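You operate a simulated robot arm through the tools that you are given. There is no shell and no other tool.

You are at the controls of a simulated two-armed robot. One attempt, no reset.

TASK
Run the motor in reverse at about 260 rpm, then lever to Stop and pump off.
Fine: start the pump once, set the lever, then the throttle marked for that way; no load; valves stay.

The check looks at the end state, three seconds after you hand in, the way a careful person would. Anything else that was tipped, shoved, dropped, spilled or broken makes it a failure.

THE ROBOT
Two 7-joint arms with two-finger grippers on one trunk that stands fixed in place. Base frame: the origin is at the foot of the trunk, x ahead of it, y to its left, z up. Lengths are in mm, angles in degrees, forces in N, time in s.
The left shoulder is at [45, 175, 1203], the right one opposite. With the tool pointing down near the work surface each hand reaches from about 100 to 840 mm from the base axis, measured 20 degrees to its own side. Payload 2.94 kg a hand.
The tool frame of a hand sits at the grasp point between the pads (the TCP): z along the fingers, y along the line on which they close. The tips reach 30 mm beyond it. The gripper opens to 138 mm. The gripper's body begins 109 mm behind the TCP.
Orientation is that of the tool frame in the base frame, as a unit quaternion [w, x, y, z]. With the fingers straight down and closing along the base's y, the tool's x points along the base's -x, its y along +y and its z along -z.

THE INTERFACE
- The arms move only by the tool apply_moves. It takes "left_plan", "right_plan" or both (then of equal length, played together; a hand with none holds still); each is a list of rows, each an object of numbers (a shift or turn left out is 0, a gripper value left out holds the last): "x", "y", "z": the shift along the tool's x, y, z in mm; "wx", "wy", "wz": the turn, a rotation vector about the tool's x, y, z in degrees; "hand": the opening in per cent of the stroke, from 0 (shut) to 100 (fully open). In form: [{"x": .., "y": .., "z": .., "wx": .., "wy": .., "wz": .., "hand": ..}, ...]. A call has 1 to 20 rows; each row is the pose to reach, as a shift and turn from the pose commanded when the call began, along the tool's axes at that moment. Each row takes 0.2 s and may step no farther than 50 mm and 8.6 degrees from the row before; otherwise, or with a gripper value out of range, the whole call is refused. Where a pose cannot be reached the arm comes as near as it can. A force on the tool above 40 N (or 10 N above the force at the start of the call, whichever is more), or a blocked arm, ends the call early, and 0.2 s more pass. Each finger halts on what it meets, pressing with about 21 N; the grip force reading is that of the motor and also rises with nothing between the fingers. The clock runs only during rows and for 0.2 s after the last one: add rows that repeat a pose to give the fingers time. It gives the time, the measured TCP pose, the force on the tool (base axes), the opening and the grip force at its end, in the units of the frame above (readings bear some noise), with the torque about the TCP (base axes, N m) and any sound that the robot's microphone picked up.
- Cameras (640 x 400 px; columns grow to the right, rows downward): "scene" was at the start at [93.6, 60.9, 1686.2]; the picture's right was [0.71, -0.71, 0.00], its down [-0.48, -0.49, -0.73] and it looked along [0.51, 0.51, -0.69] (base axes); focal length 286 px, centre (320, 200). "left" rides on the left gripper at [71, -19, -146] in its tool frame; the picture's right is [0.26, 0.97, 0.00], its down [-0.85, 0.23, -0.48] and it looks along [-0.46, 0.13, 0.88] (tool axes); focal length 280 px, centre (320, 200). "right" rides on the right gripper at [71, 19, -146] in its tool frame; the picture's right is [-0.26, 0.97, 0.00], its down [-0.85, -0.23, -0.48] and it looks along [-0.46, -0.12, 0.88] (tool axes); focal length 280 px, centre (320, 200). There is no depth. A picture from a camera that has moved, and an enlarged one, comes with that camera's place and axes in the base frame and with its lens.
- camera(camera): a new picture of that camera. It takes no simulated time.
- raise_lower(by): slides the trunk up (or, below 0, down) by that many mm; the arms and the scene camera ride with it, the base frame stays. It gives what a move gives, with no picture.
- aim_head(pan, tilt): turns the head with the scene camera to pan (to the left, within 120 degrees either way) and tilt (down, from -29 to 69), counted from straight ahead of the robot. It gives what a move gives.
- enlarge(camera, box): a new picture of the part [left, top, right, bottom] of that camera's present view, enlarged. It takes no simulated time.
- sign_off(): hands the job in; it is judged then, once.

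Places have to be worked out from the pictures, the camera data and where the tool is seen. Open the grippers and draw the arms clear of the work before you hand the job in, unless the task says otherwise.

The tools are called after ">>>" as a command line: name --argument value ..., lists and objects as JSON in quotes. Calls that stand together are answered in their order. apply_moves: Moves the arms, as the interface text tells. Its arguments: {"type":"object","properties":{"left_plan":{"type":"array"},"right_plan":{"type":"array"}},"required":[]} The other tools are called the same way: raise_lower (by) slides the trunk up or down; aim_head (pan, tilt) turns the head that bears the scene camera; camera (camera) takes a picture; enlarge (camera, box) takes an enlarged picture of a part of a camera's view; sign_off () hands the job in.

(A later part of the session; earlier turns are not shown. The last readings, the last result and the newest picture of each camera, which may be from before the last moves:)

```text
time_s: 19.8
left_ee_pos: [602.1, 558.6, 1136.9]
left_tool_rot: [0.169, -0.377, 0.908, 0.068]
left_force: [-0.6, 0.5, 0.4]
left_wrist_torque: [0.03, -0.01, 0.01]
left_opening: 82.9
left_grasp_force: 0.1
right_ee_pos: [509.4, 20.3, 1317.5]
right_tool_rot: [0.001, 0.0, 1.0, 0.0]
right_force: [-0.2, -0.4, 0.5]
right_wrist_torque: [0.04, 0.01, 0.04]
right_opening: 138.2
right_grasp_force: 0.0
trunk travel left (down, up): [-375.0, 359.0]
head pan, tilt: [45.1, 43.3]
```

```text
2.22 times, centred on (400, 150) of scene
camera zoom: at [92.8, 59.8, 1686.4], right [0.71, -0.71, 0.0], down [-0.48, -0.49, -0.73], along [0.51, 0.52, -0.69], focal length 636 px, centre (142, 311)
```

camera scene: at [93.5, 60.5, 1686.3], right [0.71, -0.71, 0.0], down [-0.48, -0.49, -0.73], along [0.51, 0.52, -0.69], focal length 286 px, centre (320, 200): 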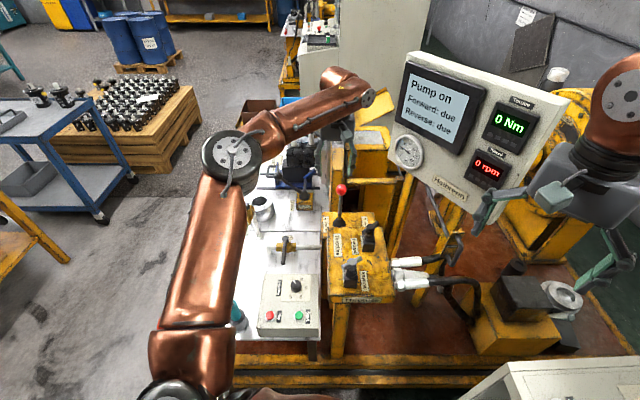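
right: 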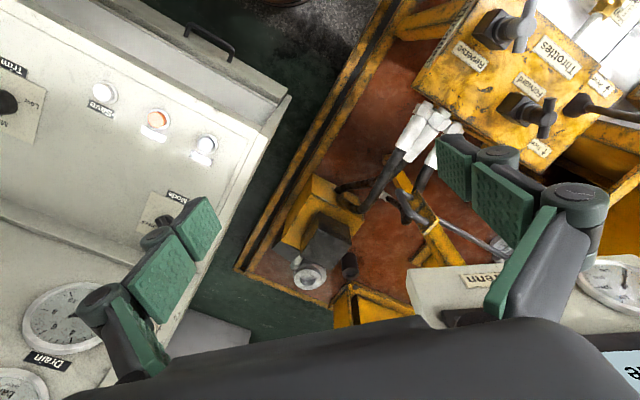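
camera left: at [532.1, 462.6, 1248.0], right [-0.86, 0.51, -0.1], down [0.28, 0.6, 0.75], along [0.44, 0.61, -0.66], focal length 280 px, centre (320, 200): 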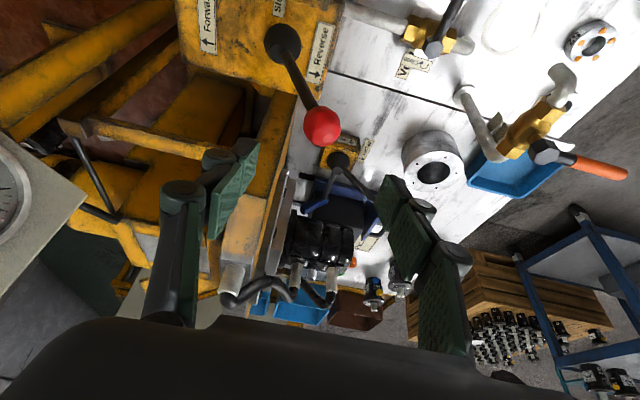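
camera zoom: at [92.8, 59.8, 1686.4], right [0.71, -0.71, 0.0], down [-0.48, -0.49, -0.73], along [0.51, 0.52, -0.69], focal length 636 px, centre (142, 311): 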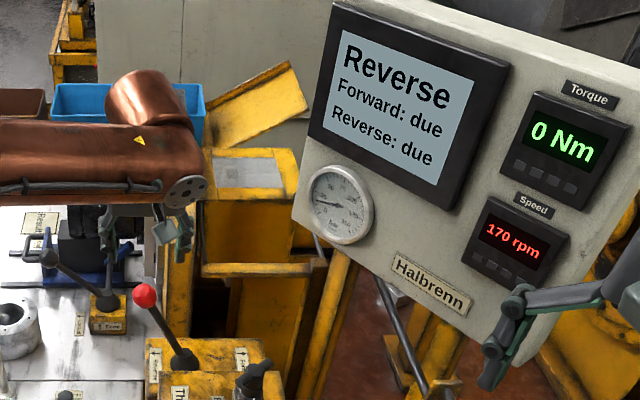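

The lever stays put at Reverse and speed is steady at 170 rpm, so the Reverse throttle needs opening further (counter-clockwise). I'll straighten the hand and retreat toward the throttle, staying high.

>>> apply_moves --left_plan '[{"x": 25.5, "y": -9.6, "z": -14.4, "wy": 7}, {"x": 51, "y": -19.3, "z": -28.9, "wy": 14}, {"x": 76.5, "y": -28.9, "z": -43.3, "wy": 21}, {"x": 76.5, "y": -28.9, "z": -43.3, "wy": 21}]'

```text
time_s: 20.8
left_ee_pos: [559.8, 478.0, 1150.3]
left_tool_rot: [0.0, -0.384, 0.923, -0.002]
left_force: [-0.2, 1.0, -0.3]
left_wrist_torque: [-0.03, -0.01, 0.02]
left_opening: 82.7
left_grasp_force: 0.0
right_ee_pos: [508.4, 20.9, 1317.8]
right_tool_rot: [0.0, 0.0, 1.0, 0.001]
right_force: [-0.1, 0.0, -0.6]
right_wrist_torque: [-0.03, 0.0, 0.02]
right_opening: 137.8
right_grasp_force: 0.1
trunk travel left (down, up): [-375.0, 359.0]
head pan, tilt: [45.1, 43.3]
```

Hand is vertical again at (560, 478, 1150). I'll move above the Reverse throttle, turning the fingers so they close across its T-bar.

>>> apply_moves --left_plan '[{"x": 19.4, "y": -5.2, "z": 2, "wz": 7.9}, {"x": 38.7, "y": -10.4, "z": 5, "wz": 15.8}, {"x": 58.1, "y": -15.6, "z": 7, "wz": 23.6}, {"x": 77.5, "y": -20.9, "z": 10, "wz": 31.5}, {"x": 96.8, "y": -26, "z": 12, "wz": 39.4}, {"x": 116.2, "y": -31.3, "z": 15, "wz": 47.3}, {"x": 135.5, "y": -36.5, "z": 17, "wz": 55.1}, {"x": 154.9, "y": -41.7, "z": 20, "wz": 63}, {"x": 154.9, "y": -41.7, "z": 20, "wz": 63}]'

>>> camera --camera "left"

>>> camera --camera "scene"

```text
time_s: 22.8
left_ee_pos: [480.3, 339.4, 1130.3]
left_tool_rot: [0.0, 0.157, 0.988, -0.001]
left_force: [0.5, 0.1, 0.2]
left_wrist_torque: [-0.02, -0.01, 0.0]
left_opening: 82.7
left_grasp_force: 0.1
right_ee_pos: [509.5, 21.7, 1317.0]
right_tool_rot: [0.0, 0.0, 1.0, -0.001]
right_force: [0.6, 1.0, -0.6]
right_wrist_torque: [0.01, 0.0, -0.02]
right_opening: 137.8
right_grasp_force: 0.0
trunk travel left (down, up): [-375.0, 359.0]
head pan, tilt: [45.1, 43.3]
```

```text
taken
camera left: at [407.8, 342.9, 1276.7], right [0.05, 1.0, 0.0], down [0.88, -0.04, 0.48], along [0.48, -0.03, -0.88], focal length 280 px, centre (320, 200)
```

left: 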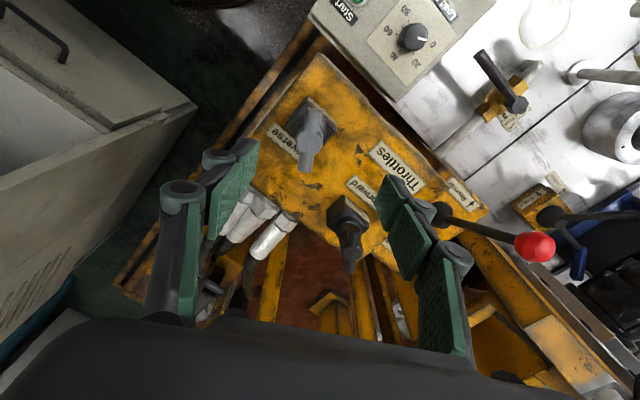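

```text
taken
camera scene: at [94.0, 61.1, 1686.2], right [0.71, -0.71, 0.0], down [-0.48, -0.49, -0.73], along [0.51, 0.51, -0.69], focal length 286 px, centre (320, 200)
```

scene: 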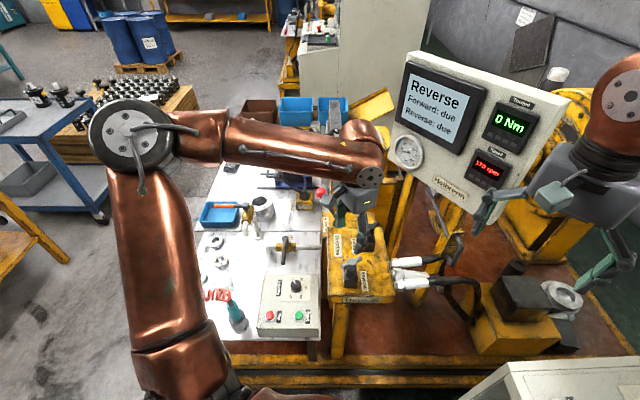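

I'll zoom on the Reverse handle from here to fix its axis and bar direction.

>>> enlarge --camera "left" --box '[250, 75, 390, 185]'

>>> enlarge --camera "scene" --box '[310, 220, 410, 300]'

>>> enlarge --camera "right" --box '[440, 0, 600, 100]'

```text
3.64 times, centred on (320, 130) of left
camera zoom: at [407.8, 342.9, 1276.7], right [0.05, 1.0, 0.0], down [0.88, -0.04, 0.48], along [0.48, -0.03, -0.88], focal length 1020 px, centre (320, 454)
```

zoom: 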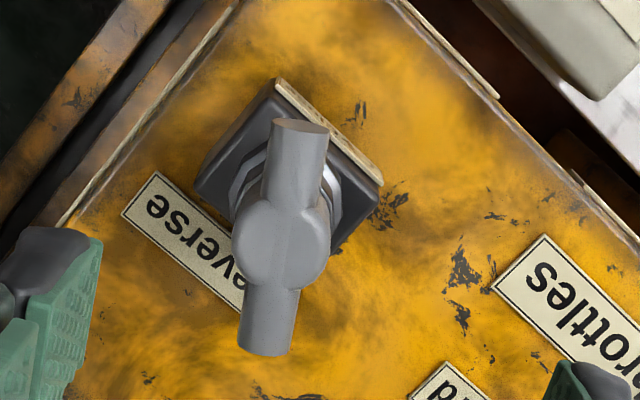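

```text
5.00 times, centred on (360, 260) of scene
camera zoom: at [94.0, 61.1, 1686.2], right [0.71, -0.71, 0.0], down [-0.48, -0.49, -0.73], along [0.51, 0.51, -0.69], focal length 1432 px, centre (120, -100)
```

zoom: 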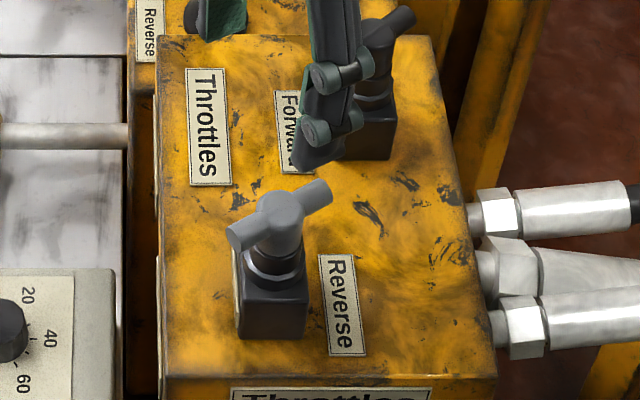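

```text
4.00 times, centred on (520, 50) of right
camera zoom: at [438.9, 40.9, 1462.8], right [0.26, 0.97, 0.0], down [0.85, -0.23, 0.47], along [0.46, -0.12, -0.88], focal length 1122 px, centre (-480, 800)
```

zoom: 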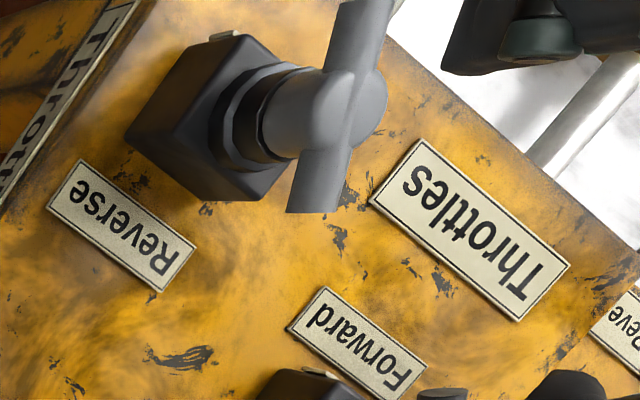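

The Reverse handle axis solves to (491, 329) with the bar at z≈992 lying about −13° in the base frame, and a wing 33 mm long. I'll line the fingers up across its near wing and lower to just above it.

>>> apply_moves --left_plan '[{"x": 7, "y": -5, "z": 10, "wz": -2.5, "hand": 45}, {"x": 13.1, "y": -9.1, "z": 40, "wz": -5}, {"x": 13.1, "y": -9.1, "z": 70, "wz": -5}, {"x": 13.1, "y": -9.1, "z": 82, "wz": -5}, {"x": 13.1, "y": -9.1, "z": 82, "wz": -5}]'

>>> camera --camera "left"

>>> enlarge --camera "scene" --box '[310, 200, 410, 280]'

```text
time_s: 24.0
left_ee_pos: [464.0, 334.7, 1047.6]
left_tool_rot: [0.002, 0.113, 0.994, -0.001]
left_force: [0.1, 1.1, 0.6]
left_wrist_torque: [-0.01, 0.0, 0.01]
left_opening: 62.0
left_grasp_force: 0.1
right_ee_pos: [509.7, 20.8, 1318.1]
right_tool_rot: [-0.001, 0.0, 1.0, 0.0]
right_force: [-0.3, 0.8, -0.4]
right_wrist_torque: [0.01, 0.02, -0.01]
right_opening: 138.0
right_grasp_force: 0.0
trunk travel left (down, up): [-375.0, 359.0]
head pan, tilt: [45.1, 43.3]
```

```text
taken
camera left: at [392.7, 332.1, 1193.6], right [-0.04, 1.0, 0.0], down [0.88, 0.03, 0.48], along [0.48, 0.02, -0.88], focal length 280 px, centre (320, 200)
```

left: 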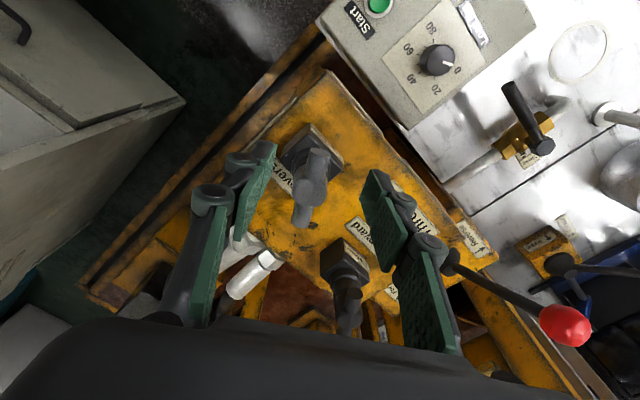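

```text
5.00 times, centred on (360, 240) of scene
camera zoom: at [93.8, 60.7, 1686.3], right [0.71, -0.71, 0.0], down [-0.48, -0.49, -0.73], along [0.51, 0.52, -0.69], focal length 1432 px, centre (120, 0)
```

zoom: 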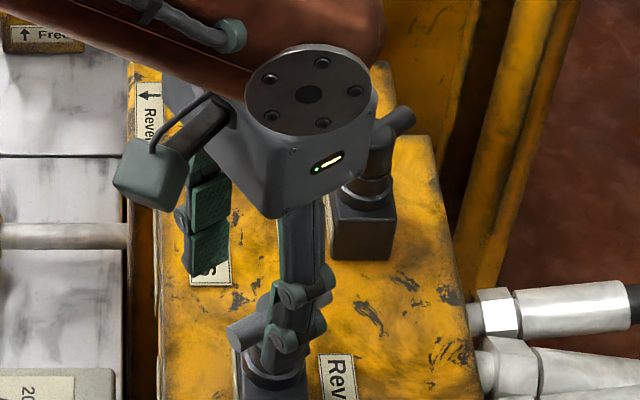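

The near wing is between the fingers, within ~3 mm of the tool axis. I'll shift 2 mm and lower to the bar's height.

>>> apply_moves --left_plan '[{"y": -2, "z": 20}, {"y": -2, "z": 38}, {"y": -2, "z": 50}, {"y": -2, "z": 56}, {"y": -2, "z": 56}]'

>>> camera --camera "left"

>>> enlarge --camera "right" --box '[440, 0, 600, 100]'

```text
time_s: 25.2
left_ee_pos: [463.3, 333.9, 990.7]
left_tool_rot: [0.001, 0.113, 0.994, 0.0]
left_force: [0.6, -0.2, -0.4]
left_wrist_torque: [-0.01, 0.03, 0.01]
left_opening: 62.1
left_grasp_force: 0.0
right_ee_pos: [510.5, 20.8, 1317.6]
right_tool_rot: [0.0, 0.0, 1.0, 0.0]
right_force: [0.4, -0.9, -0.1]
right_wrist_torque: [-0.02, -0.02, -0.02]
right_opening: 138.0
right_grasp_force: 0.1
trunk travel left (down, up): [-375.0, 359.0]
head pan, tilt: [45.1, 43.3]
```

```text
taken
camera left: at [390.9, 330.8, 1136.8], right [-0.04, 1.0, 0.0], down [0.88, 0.03, 0.48], along [0.48, 0.02, -0.88], focal length 280 px, centre (320, 200)
```

left: 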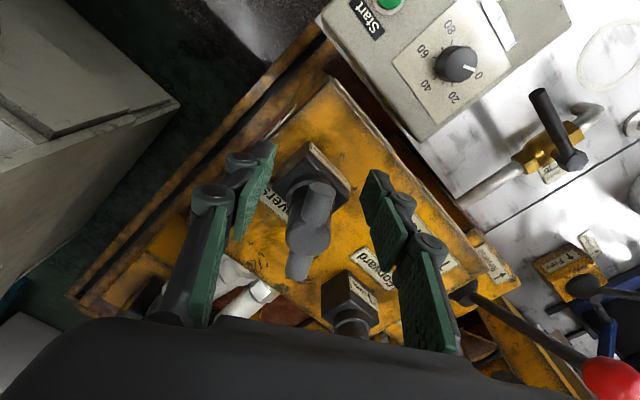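

```text
4.00 times, centred on (520, 50) of right
camera zoom: at [438.5, 40.5, 1463.0], right [0.26, 0.97, 0.0], down [0.85, -0.23, 0.47], along [0.46, -0.12, -0.88], focal length 1122 px, centre (-480, 800)
```

zoom: 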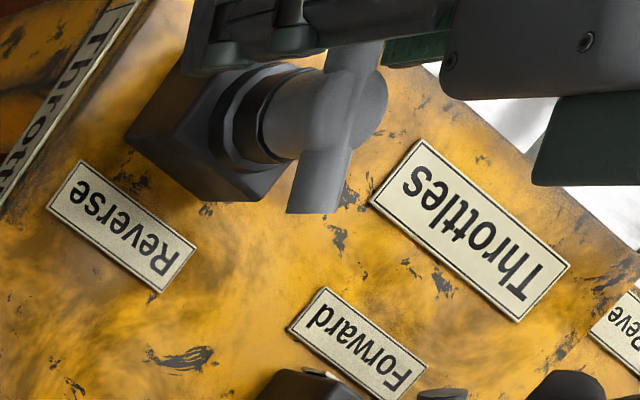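

The bar is aligned with the tool and the near wing is at the pad centres. I'll close gently onto the wing.

>>> apply_moves --left_plan '[{"hand": 25}, {"hand": 18}, {"hand": 0}, {"hand": 0}, {"hand": 0}]'

>>> camera --camera "left"

>>> enlarge --camera "scene" --box '[380, 40, 580, 220]'

```text
time_s: 26.4
left_ee_pos: [463.7, 333.9, 989.5]
left_tool_rot: [0.001, 0.112, 0.994, -0.001]
left_force: [-0.8, -2.3, -11.1]
left_wrist_torque: [-0.25, -1.07, -0.08]
left_opening: 16.7
left_grasp_force: 41.1
right_ee_pos: [510.3, 21.7, 1317.1]
right_tool_rot: [-0.001, 0.0, 1.0, 0.0]
right_force: [0.2, 0.6, -0.4]
right_wrist_torque: [0.02, 0.02, -0.02]
right_opening: 137.9
right_grasp_force: 0.0
trunk travel left (down, up): [-375.0, 359.0]
head pan, tilt: [45.1, 43.3]
```

```text
taken
camera left: at [391.2, 331.1, 1135.8], right [-0.04, 1.0, 0.0], down [0.88, 0.04, 0.48], along [0.47, 0.02, -0.88], focal length 280 px, centre (320, 200)
```

left: 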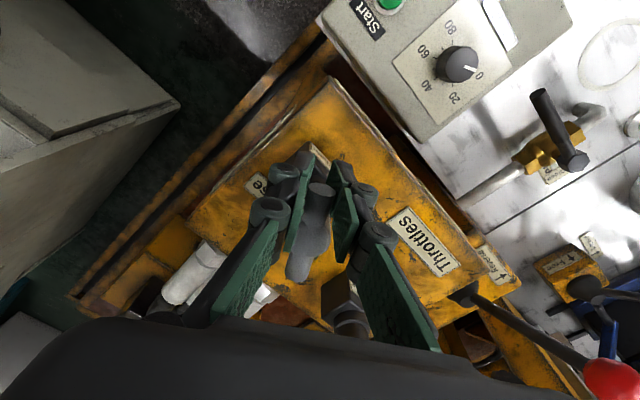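

```text
2.22 times, centred on (480, 130) of scene
camera zoom: at [94.4, 61.2, 1686.0], right [0.71, -0.71, 0.0], down [-0.49, -0.49, -0.73], along [0.51, 0.51, -0.69], focal length 636 px, centre (-36, 356)
```

zoom: 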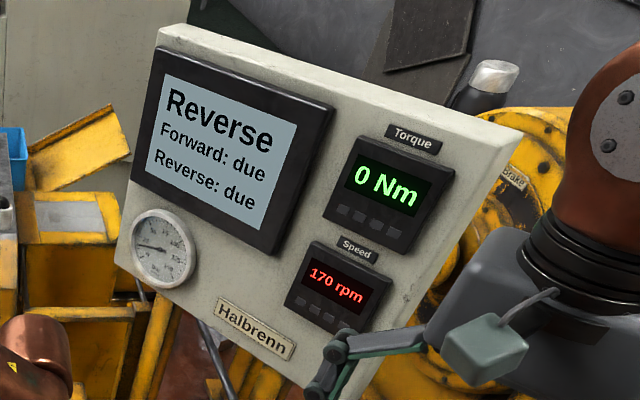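

Grip holds the wing at 16.7 mm, and speed is unchanged at 170 rpm. I'll turn the handle 12° counter-clockwise around its axis, 27 mm ahead of the TCP, and read the speed.

>>> apply_moves --left_plan '[{"x": 0, "y": -1.4, "wz": -3}, {"x": -0.1, "y": -2.8, "wz": -6}, {"x": -0.3, "y": -4.2, "wz": -9}, {"x": -0.6, "y": -5.6, "wz": -12}, {"x": -0.6, "y": -5.6, "wz": -12}, {"x": -0.6, "y": -5.6, "wz": -12}]'

>>> enlarge --camera "scene" --box '[380, 40, 580, 220]'

>>> camera --camera "left"

```text
time_s: 27.8
left_ee_pos: [462.2, 327.1, 990.4]
left_tool_rot: [-0.001, 0.008, 1.0, 0.0]
left_force: [-7.4, -3.5, -21.0]
left_wrist_torque: [-0.02, 0.82, -0.12]
left_opening: 15.9
left_grasp_force: 42.1
right_ee_pos: [510.9, 21.3, 1316.8]
right_tool_rot: [-0.001, -0.002, 1.0, 0.0]
right_force: [-0.4, -0.3, -0.2]
right_wrist_torque: [0.01, -0.01, 0.01]
right_opening: 138.0
right_grasp_force: 0.0
trunk travel left (down, up): [-375.0, 359.0]
head pan, tilt: [45.1, 43.3]
```

```text
2.22 times, centred on (480, 130) of scene
camera zoom: at [94.4, 61.3, 1686.1], right [0.71, -0.71, 0.0], down [-0.48, -0.49, -0.73], along [0.51, 0.51, -0.69], focal length 636 px, centre (-36, 356)
```

zoom: 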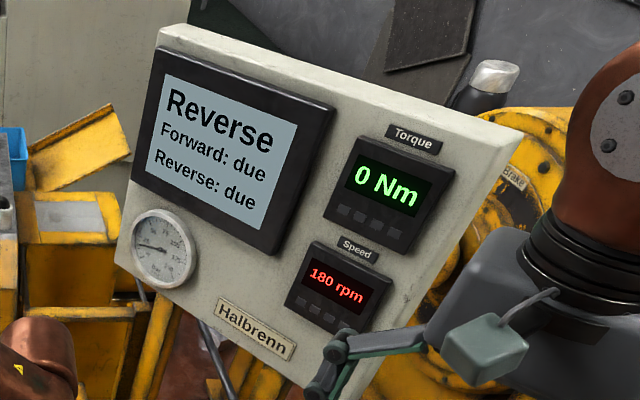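

```text
taken
camera left: at [392.8, 310.2, 1137.2], right [-0.25, 0.97, 0.0], down [0.85, 0.22, 0.47], along [0.46, 0.12, -0.88], focal length 280 px, centre (320, 200)
```

left: 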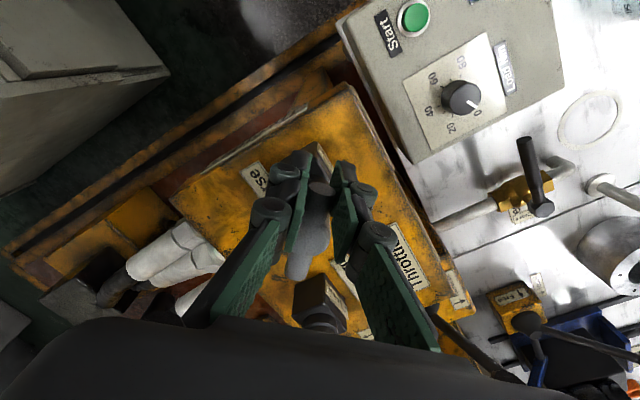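

Turned 12° and the speed reads 180 rpm; there's a 21 N downward pull on the tool. I'll relieve it by easing down 1.5 mm, and wait for the speed to settle.

>>> apply_moves --left_plan '[{"z": 0.8}, {"z": 1.5}, {"z": 1.5}, {"z": 1.5}, {"z": 1.5}, {"z": 1.5}]'

>>> enlarge --camera "scene" --box '[440, 140, 520, 190]'

```text
time_s: 29.2
left_ee_pos: [463.1, 327.8, 989.4]
left_tool_rot: [0.0, 0.009, 1.0, 0.0]
left_force: [-14.6, -2.4, -12.9]
left_wrist_torque: [0.02, -0.17, -0.09]
left_opening: 16.5
left_grasp_force: 40.9
right_ee_pos: [509.5, 20.7, 1319.6]
right_tool_rot: [0.001, -0.001, 1.0, -0.001]
right_force: [-0.6, -0.8, -0.6]
right_wrist_torque: [0.0, -0.02, 0.0]
right_opening: 137.7
right_grasp_force: 0.0
trunk travel left (down, up): [-375.0, 359.0]
head pan, tilt: [45.1, 43.3]
```

```text
8.00 times, centred on (480, 165) of scene
camera zoom: at [92.4, 61.0, 1686.3], right [0.71, -0.71, 0.0], down [-0.48, -0.49, -0.73], along [0.51, 0.51, -0.69], focal length 2291 px, centre (-960, 480)
```

zoom: 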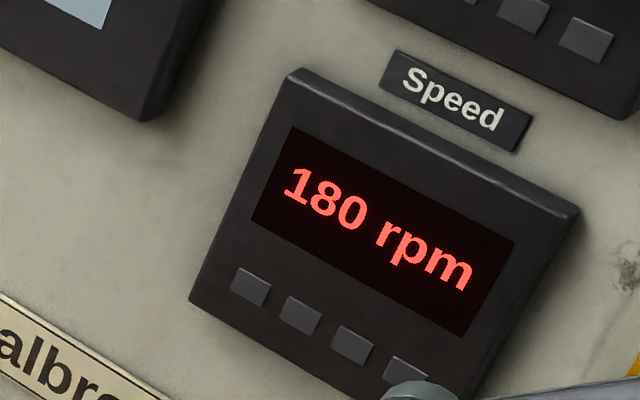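

Settled at 180 rpm, so roughly 1 rpm per degree. The x force suggests the pads are touching the hub, so I'll ease out 3 mm along the wing and turn another 40° counter-clockwise.

>>> apply_moves --left_plan '[{"x": 3, "y": 0, "wz": 0}, {"x": 2.9, "y": -2.1, "wz": -4}, {"x": 2.7, "y": -4.2, "wz": -8}, {"x": 2.3, "y": -6.2, "wz": -12}, {"x": 1.84, "y": -8.3, "wz": -16}, {"x": 1.2, "y": -10.3, "wz": -20}, {"x": 0.41, "y": -12.2, "wz": -24}, {"x": -0.5, "y": -14.1, "wz": -28}, {"x": -1.56, "y": -15.9, "wz": -32}, {"x": -2.7, "y": -17.6, "wz": -36}, {"x": -4.0, "y": -19.3, "wz": -40}, {"x": -4.0, "y": -19.3, "wz": -40}, {"x": -4.0, "y": -19.3, "wz": -40}, {"x": -4.0, "y": -19.3, "wz": -40}]'

>>> enlarge --camera "scene" --box '[380, 40, 580, 220]'

>>> camera --camera "left"

```text
time_s: 32.2
left_ee_pos: [468.1, 309.4, 988.4]
left_tool_rot: [-0.001, -0.334, 0.942, -0.002]
left_force: [10.0, 11.3, -15.9]
left_wrist_torque: [-0.16, 0.14, 0.09]
left_opening: 17.3
left_grasp_force: 40.6
right_ee_pos: [511.8, 23.4, 1317.5]
right_tool_rot: [-0.001, -0.001, 1.0, -0.001]
right_force: [0.0, -0.7, 0.3]
right_wrist_torque: [-0.02, 0.0, -0.01]
right_opening: 138.1
right_grasp_force: 0.0
trunk travel left (down, up): [-375.0, 359.0]
head pan, tilt: [45.1, 43.3]
```

```text
2.22 times, centred on (480, 130) of scene
camera zoom: at [96.6, 64.1, 1685.9], right [0.71, -0.71, 0.0], down [-0.49, -0.49, -0.73], along [0.51, 0.51, -0.69], focal length 636 px, centre (-36, 356)
```

zoom: 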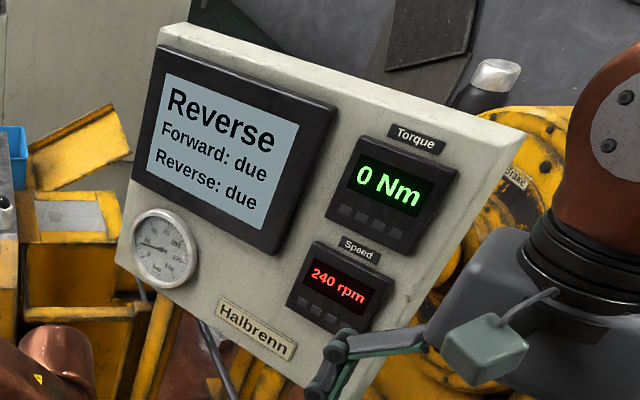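

```text
taken
camera left: at [426.7, 250.5, 1134.7], right [-0.81, 0.58, 0.0], down [0.51, 0.72, 0.47], along [0.28, 0.38, -0.88], focal length 280 px, centre (320, 200)
```

left: 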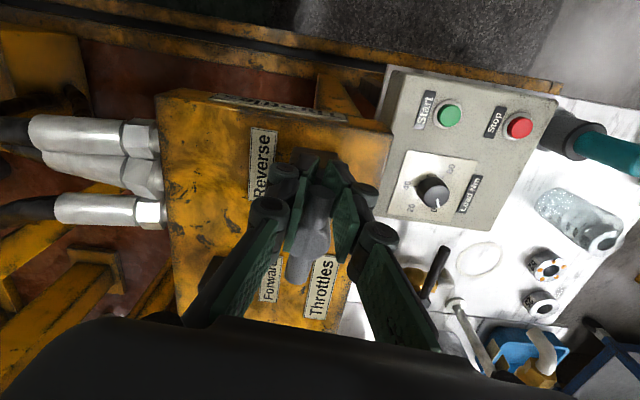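

Speed is 240 rpm after a 40° turn, a gain of about 1.5 rpm per degree. I'll pause to see whether it has settled.

>>> apply_moves --left_plan '[{"x": 0}, {"x": 0}, {"x": 0}, {"x": 0}]'

>>> enlarge --camera "scene" --box '[440, 140, 520, 190]'

```text
time_s: 33.2
left_ee_pos: [468.9, 308.7, 988.5]
left_tool_rot: [-0.002, -0.335, 0.942, -0.001]
left_force: [7.4, 12.4, -16.4]
left_wrist_torque: [-0.34, 0.35, 0.11]
left_opening: 17.1
left_grasp_force: 40.9
right_ee_pos: [511.7, 23.4, 1315.8]
right_tool_rot: [-0.003, -0.001, 1.0, -0.001]
right_force: [-0.9, 0.6, -0.3]
right_wrist_torque: [0.01, 0.02, 0.02]
right_opening: 137.8
right_grasp_force: 0.0
trunk travel left (down, up): [-375.0, 359.0]
head pan, tilt: [45.1, 43.3]
```

```text
8.00 times, centred on (480, 165) of scene
camera zoom: at [96.4, 64.2, 1685.9], right [0.71, -0.71, 0.0], down [-0.49, -0.49, -0.73], along [0.51, 0.51, -0.69], focal length 2291 px, centre (-960, 480)
```

zoom: 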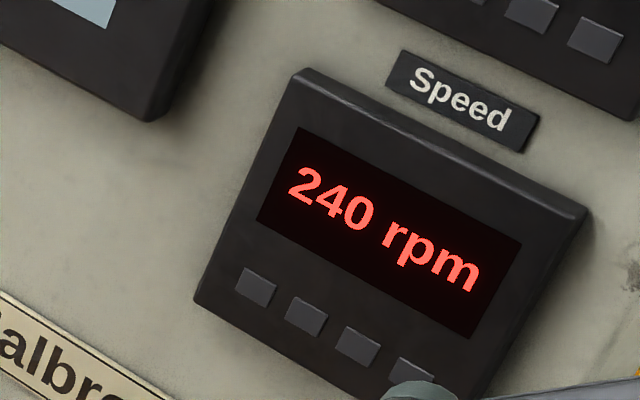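

Stable at 240 rpm. About 14° more should bring 260, so I'll turn that far and hold.

>>> apply_moves --left_plan '[{"x": -1.1, "y": -2.5, "wz": -5}, {"x": -1.4, "y": -5.0, "wz": -10}, {"x": -1.9, "y": -7.0, "wz": -14}, {"x": -1.9, "y": -7.0, "wz": -14}, {"x": -1.9, "y": -7.0, "wz": -14}, {"x": -1.9, "y": -7.0, "wz": -14}, {"x": -1.9, "y": -7.0, "wz": -14}, {"x": -1.9, "y": -7.0, "wz": -14}]'

>>> enlarge --camera "scene" --box '[380, 40, 580, 220]'

>>> enlarge --camera "scene" --box '[440, 140, 520, 190]'

```text
time_s: 35.0
left_ee_pos: [473.5, 304.8, 990.7]
left_tool_rot: [-0.001, -0.447, 0.895, -0.001]
left_force: [0.9, 2.2, -15.4]
left_wrist_torque: [-0.52, 0.36, 0.02]
left_opening: 16.7
left_grasp_force: 41.6
right_ee_pos: [511.5, 21.9, 1317.5]
right_tool_rot: [-0.001, 0.0, 1.0, 0.0]
right_force: [0.4, 0.2, 0.2]
right_wrist_torque: [-0.01, -0.01, -0.02]
right_opening: 138.3
right_grasp_force: 0.0
trunk travel left (down, up): [-375.0, 359.0]
head pan, tilt: [45.1, 43.3]
```

```text
2.22 times, centred on (480, 130) of scene
camera zoom: at [95.2, 62.3, 1686.1], right [0.71, -0.71, 0.0], down [-0.49, -0.49, -0.73], along [0.51, 0.51, -0.69], focal length 636 px, centre (-36, 356)
```

zoom: 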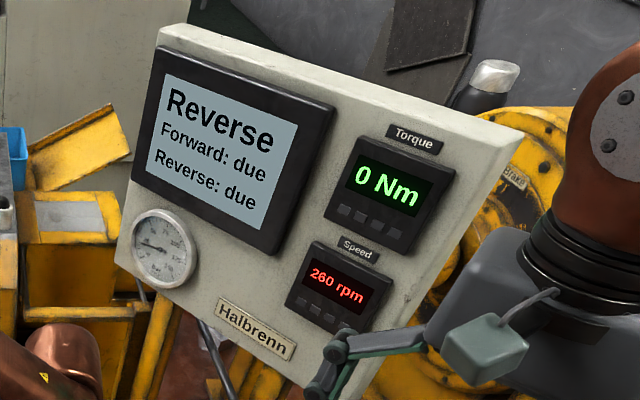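

```text
8.00 times, centred on (480, 165) of scene
camera zoom: at [95.2, 62.3, 1686.1], right [0.71, -0.71, 0.0], down [-0.49, -0.49, -0.73], along [0.51, 0.51, -0.69], focal length 2291 px, centre (-960, 480)
```

zoom: 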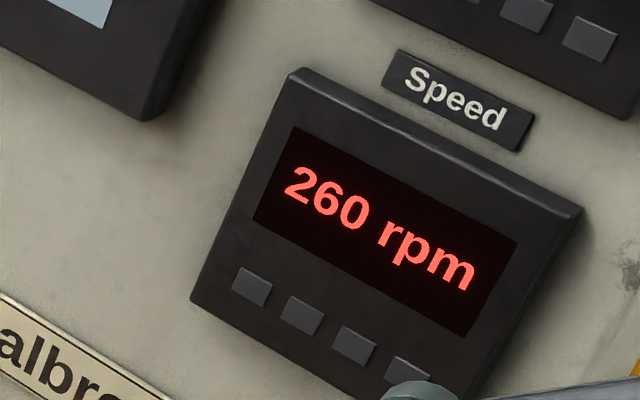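

Speed is at 260 rpm. "Reverse: due" hasn't changed yet, so I'll hold for a few seconds to see whether it registers the run.

>>> apply_moves --left_plan '[{"x": 0}, {"x": 0}, {"x": 0}, {"x": 0}, {"x": 0}, {"x": 0}, {"x": 0}, {"x": 0}, {"x": 0}, {"x": 0}, {"x": 0}, {"x": 0}, {"x": 0}, {"x": 0}, {"x": 0}]'

>>> enlarge --camera "scene" --box '[380, 40, 580, 220]'

```text
time_s: 38.2
left_ee_pos: [472.7, 305.4, 990.4]
left_tool_rot: [-0.001, -0.447, 0.894, 0.0]
left_force: [1.4, 0.5, -15.1]
left_wrist_torque: [-0.07, 0.09, 0.0]
left_opening: 16.4
left_grasp_force: 41.5
right_ee_pos: [510.0, 21.6, 1317.5]
right_tool_rot: [-0.001, 0.001, 1.0, 0.0]
right_force: [0.0, -0.5, 0.1]
right_wrist_torque: [-0.01, -0.01, 0.0]
right_opening: 138.2
right_grasp_force: 0.1
trunk travel left (down, up): [-375.0, 359.0]
head pan, tilt: [45.1, 43.3]
```

```text
2.22 times, centred on (480, 130) of scene
camera zoom: at [95.1, 62.1, 1686.1], right [0.71, -0.71, 0.0], down [-0.49, -0.49, -0.73], along [0.51, 0.51, -0.69], focal length 636 px, centre (-36, 356)
```

zoom: 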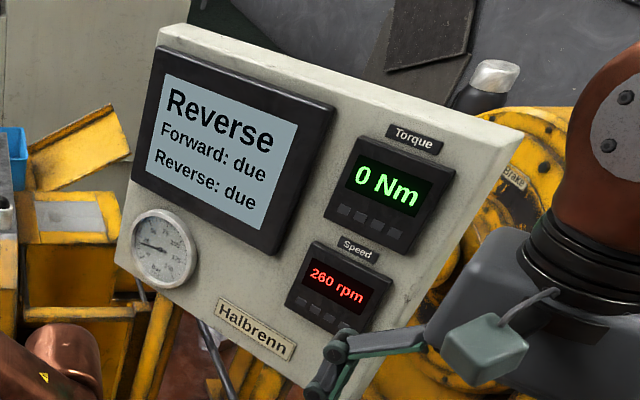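

Still 260 rpm and still "due". I'll release the handle and back off upward, watching that the speed stays and whether the status changes with time.

>>> apply_moves --left_plan '[{"hand": 15}, {"hand": 25}, {"hand": 40}, {"hand": 45}, {"hand": 45}, {"z": -15}, {"z": -45}, {"z": -80}, {"z": -120}, {"z": -150}, {"z": -150}, {"z": -150}]'

>>> enlarge --camera "scene" --box '[380, 40, 580, 220]'

>>> camera --camera "left"

```text
time_s: 40.8
left_ee_pos: [473.9, 304.7, 1140.8]
left_tool_rot: [0.001, -0.447, 0.894, -0.001]
left_force: [-0.1, -0.3, 0.4]
left_wrist_torque: [0.01, -0.04, -0.01]
left_opening: 62.2
left_grasp_force: 0.0
right_ee_pos: [510.4, 20.4, 1317.0]
right_tool_rot: [-0.001, 0.0, 1.0, 0.0]
right_force: [0.3, 0.4, 0.3]
right_wrist_torque: [0.01, -0.02, -0.01]
right_opening: 138.0
right_grasp_force: 0.1
trunk travel left (down, up): [-375.0, 359.0]
head pan, tilt: [45.1, 43.3]
```

```text
2.22 times, centred on (480, 130) of scene
camera zoom: at [93.4, 60.7, 1686.3], right [0.71, -0.71, 0.0], down [-0.48, -0.49, -0.73], along [0.51, 0.52, -0.69], focal length 636 px, centre (-36, 356)
```

zoom: 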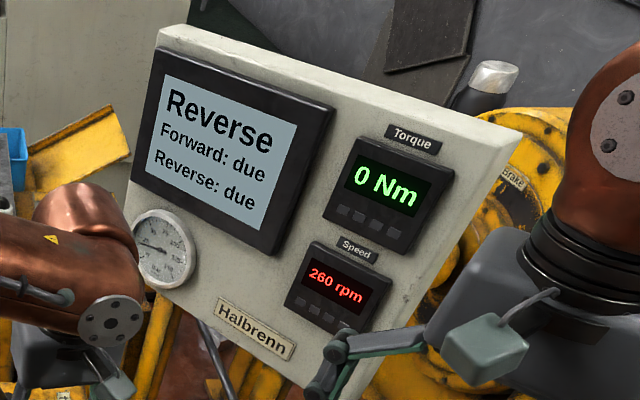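

```text
taken
camera left: at [447.8, 237.0, 1285.2], right [-0.93, 0.37, 0.0], down [0.33, 0.82, 0.48], along [0.18, 0.44, -0.88], focal length 280 px, centre (320, 200)
```

left: 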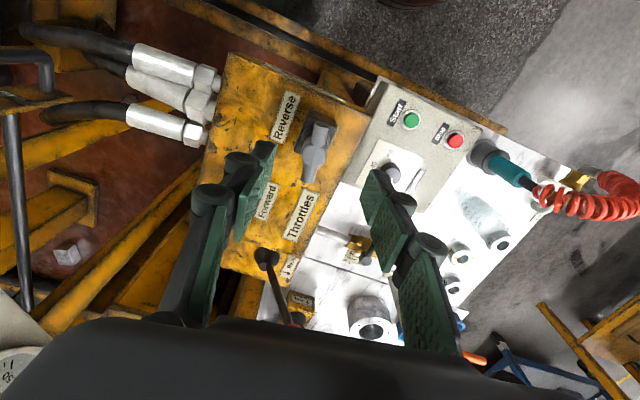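

The motor runs steadily at 260 rpm with the hand off the throttle. I'll travel back toward the lever at a safe height, which gives more running time before stopping.

>>> apply_moves --left_plan '[{"x": -38.4, "y": 7.3, "z": -2, "wz": 1.6, "hand": 60}, {"x": -76.8, "y": 14.5, "z": -4, "wz": 3.2}, {"x": -115.1, "y": 21.8, "z": -6, "wz": 4.8}, {"x": -153.5, "y": 29, "z": -8, "wz": 6.4}, {"x": -191.9, "y": 36.3, "z": -9, "wz": 8}, {"x": -191.9, "y": 36.3, "z": -9, "wz": 8}]'

>>> enlarge --camera "scene" --box '[380, 40, 580, 220]'

```text
time_s: 42.2
left_ee_pos: [559.5, 476.8, 1150.4]
left_tool_rot: [0.0, -0.383, 0.924, -0.001]
left_force: [-0.3, -0.1, -0.1]
left_wrist_torque: [0.02, 0.0, -0.02]
left_opening: 82.9
left_grasp_force: 0.1
right_ee_pos: [509.4, 20.2, 1317.9]
right_tool_rot: [0.0, -0.001, 1.0, 0.0]
right_force: [0.0, -0.4, 0.1]
right_wrist_torque: [0.01, -0.03, 0.01]
right_opening: 137.9
right_grasp_force: 0.0
trunk travel left (down, up): [-375.0, 359.0]
head pan, tilt: [45.1, 43.3]
```

```text
2.22 times, centred on (480, 130) of scene
camera zoom: at [92.9, 60.6, 1686.3], right [0.71, -0.71, 0.0], down [-0.48, -0.49, -0.73], along [0.51, 0.52, -0.69], focal length 636 px, centre (-36, 356)
```

zoom: 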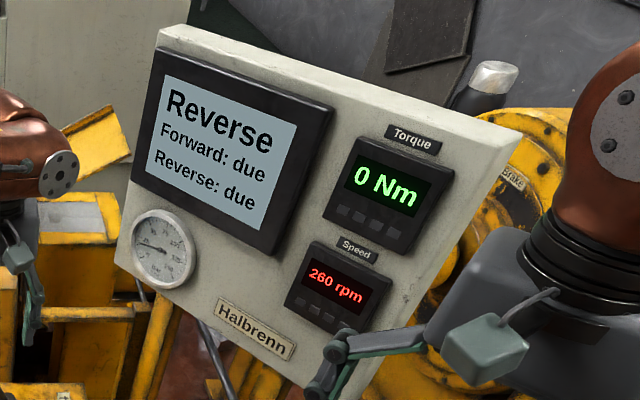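

Still 260 rpm. I'll tilt 21° again and go to the approach point above the ball in its Reverse position.

>>> apply_moves --left_plan '[{"x": -29, "y": 10, "z": 4.3, "wy": -7}, {"x": -58, "y": 20, "z": 8.7, "wy": -14}, {"x": -87, "y": 31, "z": 13, "wy": -21}, {"x": -87, "y": 31, "z": 13, "wy": -21}, {"x": -87, "y": 31, "z": 13, "wy": -21}]'

>>> camera --camera "left"

>>> enlarge --camera "scene" --box '[270, 60, 530, 240]'

```text
time_s: 43.4
left_ee_pos: [598.3, 563.5, 1137.6]
left_tool_rot: [0.169, -0.377, 0.908, 0.069]
left_force: [0.5, -0.4, 0.3]
left_wrist_torque: [-0.03, -0.03, 0.01]
left_opening: 82.8
left_grasp_force: 0.0
right_ee_pos: [510.0, 20.6, 1317.1]
right_tool_rot: [0.0, 0.001, 1.0, 0.0]
right_force: [-1.0, 0.4, -0.2]
right_wrist_torque: [-0.02, 0.0, 0.0]
right_opening: 137.8
right_grasp_force: 0.1
trunk travel left (down, up): [-375.0, 359.0]
head pan, tilt: [45.1, 43.3]
```

```text
taken
camera left: at [529.0, 466.0, 1248.0], right [-0.86, 0.51, -0.1], down [0.28, 0.6, 0.75], along [0.44, 0.61, -0.66], focal length 280 px, centre (320, 200)
```

left: 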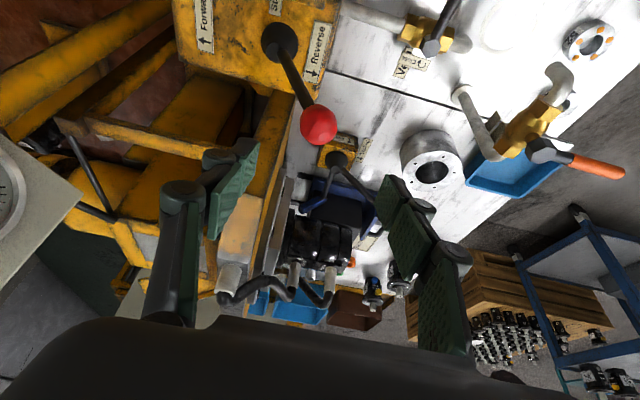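

```text
2.22 times, centred on (400, 150) of scene
camera zoom: at [93.6, 61.1, 1686.3], right [0.71, -0.71, 0.0], down [-0.48, -0.49, -0.73], along [0.51, 0.51, -0.69], focal length 636 px, centre (142, 311)
```

zoom: 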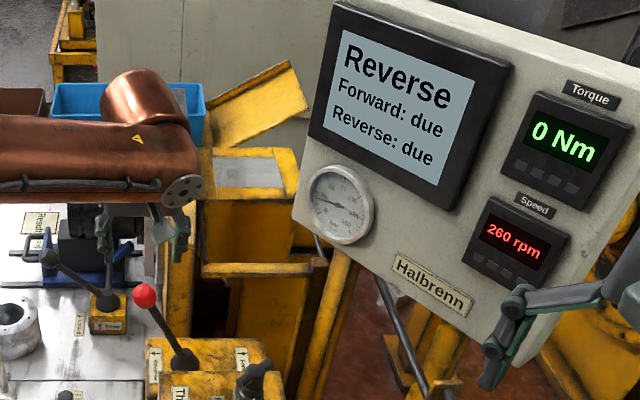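

The ball is on the approach line. It's cheap to let the motor run a bit longer at 260 before stopping, so I'll hold here 4 s.

>>> apply_moves --left_plan '[{"x": 0}, {"x": 0}, {"x": 0}, {"x": 0}, {"x": 0}, {"x": 0}, {"x": 0}, {"x": 0}, {"x": 0}, {"x": 0}, {"x": 0}, {"x": 0}, {"x": 0}, {"x": 0}, {"x": 0}, {"x": 0}, {"x": 0}, {"x": 0}, {"x": 0}, {"x": 0}]'

>>> enlarge --camera "scene" --box '[380, 40, 580, 220]'

```text
time_s: 47.6
left_ee_pos: [598.6, 563.4, 1136.8]
left_tool_rot: [0.169, -0.377, 0.908, 0.07]
left_force: [0.0, -0.6, -0.5]
left_wrist_torque: [-0.02, -0.04, 0.02]
left_opening: 83.0
left_grasp_force: 0.0
right_ee_pos: [509.5, 21.2, 1318.3]
right_tool_rot: [-0.001, 0.0, 1.0, -0.001]
right_force: [0.4, -0.9, 1.1]
right_wrist_torque: [-0.04, 0.01, -0.05]
right_opening: 138.1
right_grasp_force: 0.1
trunk travel left (down, up): [-375.0, 359.0]
head pan, tilt: [45.1, 43.3]
```

```text
2.22 times, centred on (480, 130) of scene
camera zoom: at [93.7, 61.1, 1686.2], right [0.71, -0.71, 0.0], down [-0.48, -0.49, -0.73], along [0.51, 0.51, -0.69], focal length 636 px, centre (-36, 356)
```

zoom: 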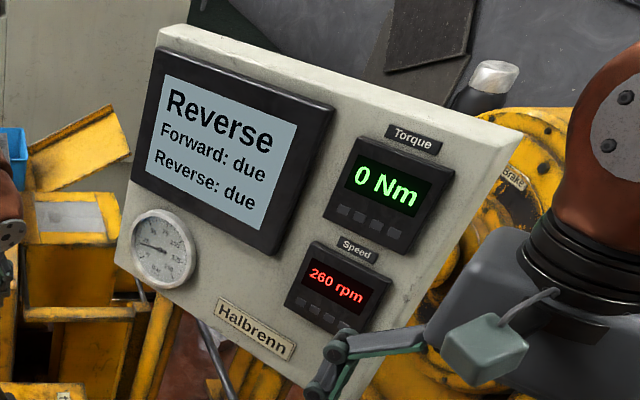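

The display still says due after 13 s at a steady 260, so it likely updates on stopping or isn't tied to this no-load run; the pump stays on meanwhile. I'll descend over the ball and cage it.

>>> apply_moves --left_plan '[{"z": 40}, {"z": 80}, {"z": 110}, {"z": 128}, {"z": 135}, {"z": 135, "hand": 40}, {"z": 135, "hand": 34}, {"z": 135, "hand": 34}]'

>>> camera --camera "left"

>>> enlarge --camera "scene" --box '[270, 60, 530, 240]'

```text
time_s: 49.4
left_ee_pos: [632.3, 597.0, 1009.1]
left_tool_rot: [0.169, -0.376, 0.908, 0.069]
left_force: [0.3, -0.5, 0.3]
left_wrist_torque: [-0.02, 0.01, 0.03]
left_opening: 47.1
left_grasp_force: 0.0
right_ee_pos: [510.4, 21.0, 1318.0]
right_tool_rot: [-0.001, 0.0, 1.0, 0.0]
right_force: [-0.2, 0.0, -0.5]
right_wrist_torque: [-0.03, 0.01, 0.03]
right_opening: 138.0
right_grasp_force: 0.1
trunk travel left (down, up): [-375.0, 359.0]
head pan, tilt: [45.1, 43.3]
```

```text
taken
camera left: at [563.0, 499.8, 1121.2], right [-0.86, 0.51, -0.09], down [0.28, 0.6, 0.75], along [0.44, 0.61, -0.66], focal length 280 px, centre (320, 200)
```

left: 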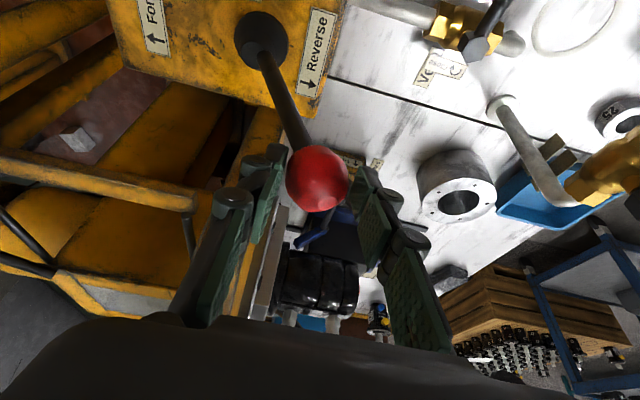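

```text
2.22 times, centred on (400, 150) of scene
camera zoom: at [93.7, 61.1, 1686.3], right [0.71, -0.71, 0.0], down [-0.48, -0.49, -0.73], along [0.51, 0.51, -0.69], focal length 636 px, centre (142, 311)
```

zoom: 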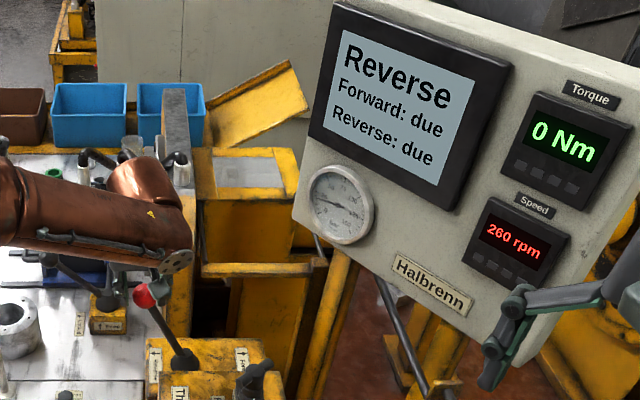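

The ball is centred in the cage. I'll bring it back along the same arc, stopping just short of mid to check.

>>> apply_moves --left_plan '[{"y": -8, "z": -3.2}, {"y": -14, "z": -5.5}, {"y": -20, "z": -7.6}, {"y": -26, "z": -9.6}, {"y": -34, "z": -11.4}, {"y": -42, "z": -12.9}, {"y": -50, "z": -14.1}, {"y": -58, "z": -14.8}, {"y": -66, "z": -15.3}, {"y": -70, "z": -15.4}, {"y": -70, "z": -15.4}]'

>>> camera --camera "left"

>>> enlarge --camera "scene" --box '[270, 60, 530, 240]'

```text
time_s: 51.8
left_ee_pos: [679.3, 542.1, 1023.7]
left_tool_rot: [0.169, -0.377, 0.908, 0.069]
left_force: [-0.6, 0.4, -1.1]
left_wrist_torque: [0.02, 0.01, 0.01]
left_opening: 46.8
left_grasp_force: 0.1
right_ee_pos: [510.1, 20.8, 1316.9]
right_tool_rot: [-0.001, 0.0, 1.0, 0.0]
right_force: [-0.1, 0.4, 0.6]
right_wrist_torque: [0.0, 0.0, -0.01]
right_opening: 138.3
right_grasp_force: 0.1
trunk travel left (down, up): [-375.0, 359.0]
head pan, tilt: [45.1, 43.3]
```

```text
taken
camera left: at [610.3, 445.2, 1135.5], right [-0.86, 0.51, -0.1], down [0.28, 0.6, 0.75], along [0.44, 0.61, -0.66], focal length 280 px, centre (320, 200)
```

left: 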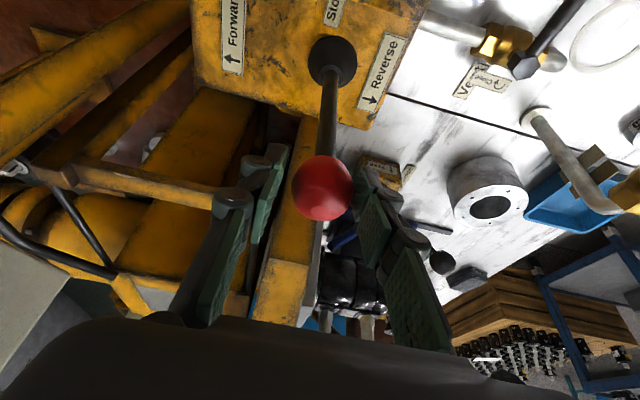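

```text
2.22 times, centred on (400, 150) of scene
camera zoom: at [93.8, 61.2, 1686.2], right [0.71, -0.71, 0.0], down [-0.48, -0.49, -0.73], along [0.51, 0.51, -0.69], focal length 636 px, centre (142, 311)
```

zoom: 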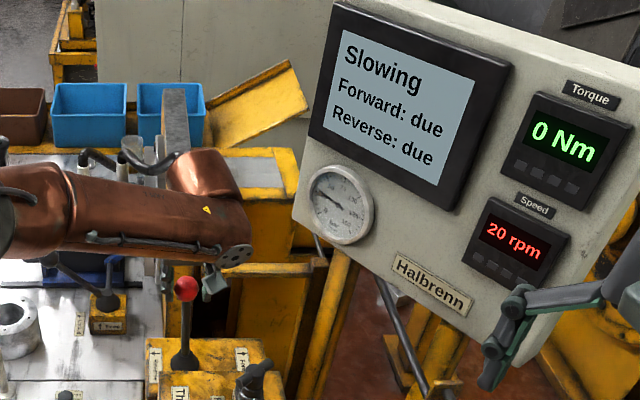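

The display shows "Slowing" at 20 rpm. The lever is nearly upright, about 3–4 mm short at the ball, so I'll nudge the remainder and wait.

>>> apply_moves --left_plan '[{"y": -2}, {"y": -4}, {"y": -4}, {"y": -4}, {"y": -4}]'

>>> camera --camera "left"

>>> enlarge --camera "scene" --box '[270, 60, 530, 240]'

>>> enlarge --camera "scene" --box '[310, 175, 400, 232]'

```text
time_s: 53.0
left_ee_pos: [681.7, 541.0, 1025.4]
left_tool_rot: [0.169, -0.378, 0.908, 0.069]
left_force: [-0.4, -0.5, 0.2]
left_wrist_torque: [-0.01, 0.01, 0.0]
left_opening: 47.0
left_grasp_force: 0.0
right_ee_pos: [509.2, 22.0, 1317.2]
right_tool_rot: [-0.001, 0.0, 1.0, 0.0]
right_force: [0.3, 0.4, 0.1]
right_wrist_torque: [-0.01, -0.01, 0.03]
right_opening: 137.8
right_grasp_force: 0.0
trunk travel left (down, up): [-375.0, 359.0]
head pan, tilt: [45.1, 43.3]
```

```text
taken
camera left: at [613.1, 443.7, 1136.0], right [-0.86, 0.51, -0.09], down [0.28, 0.6, 0.75], along [0.44, 0.61, -0.66], focal length 280 px, centre (320, 200)
```

left: 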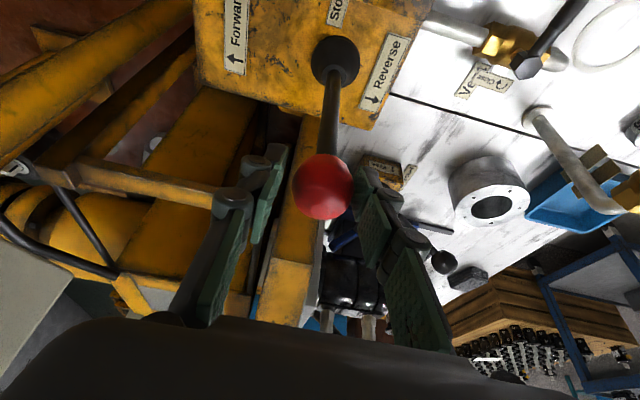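

```text
2.22 times, centred on (400, 150) of scene
camera zoom: at [93.8, 61.2, 1686.2], right [0.71, -0.71, 0.0], down [-0.48, -0.49, -0.73], along [0.51, 0.51, -0.69], focal length 636 px, centre (142, 311)
```

zoom: 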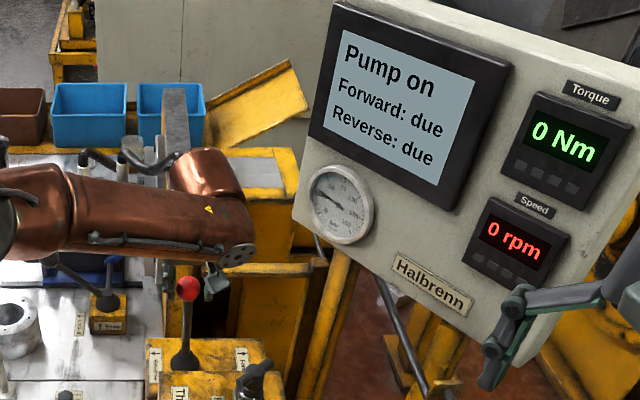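

```text
7.02 times, centred on (355, 204) of scene
camera zoom: at [93.8, 61.2, 1686.2], right [0.71, -0.71, 0.0], down [-0.48, -0.49, -0.73], along [0.51, 0.51, -0.69], focal length 2010 px, centre (74, 175)
```

zoom: 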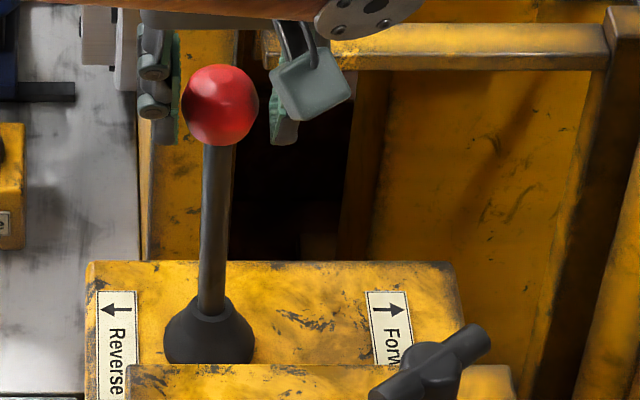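

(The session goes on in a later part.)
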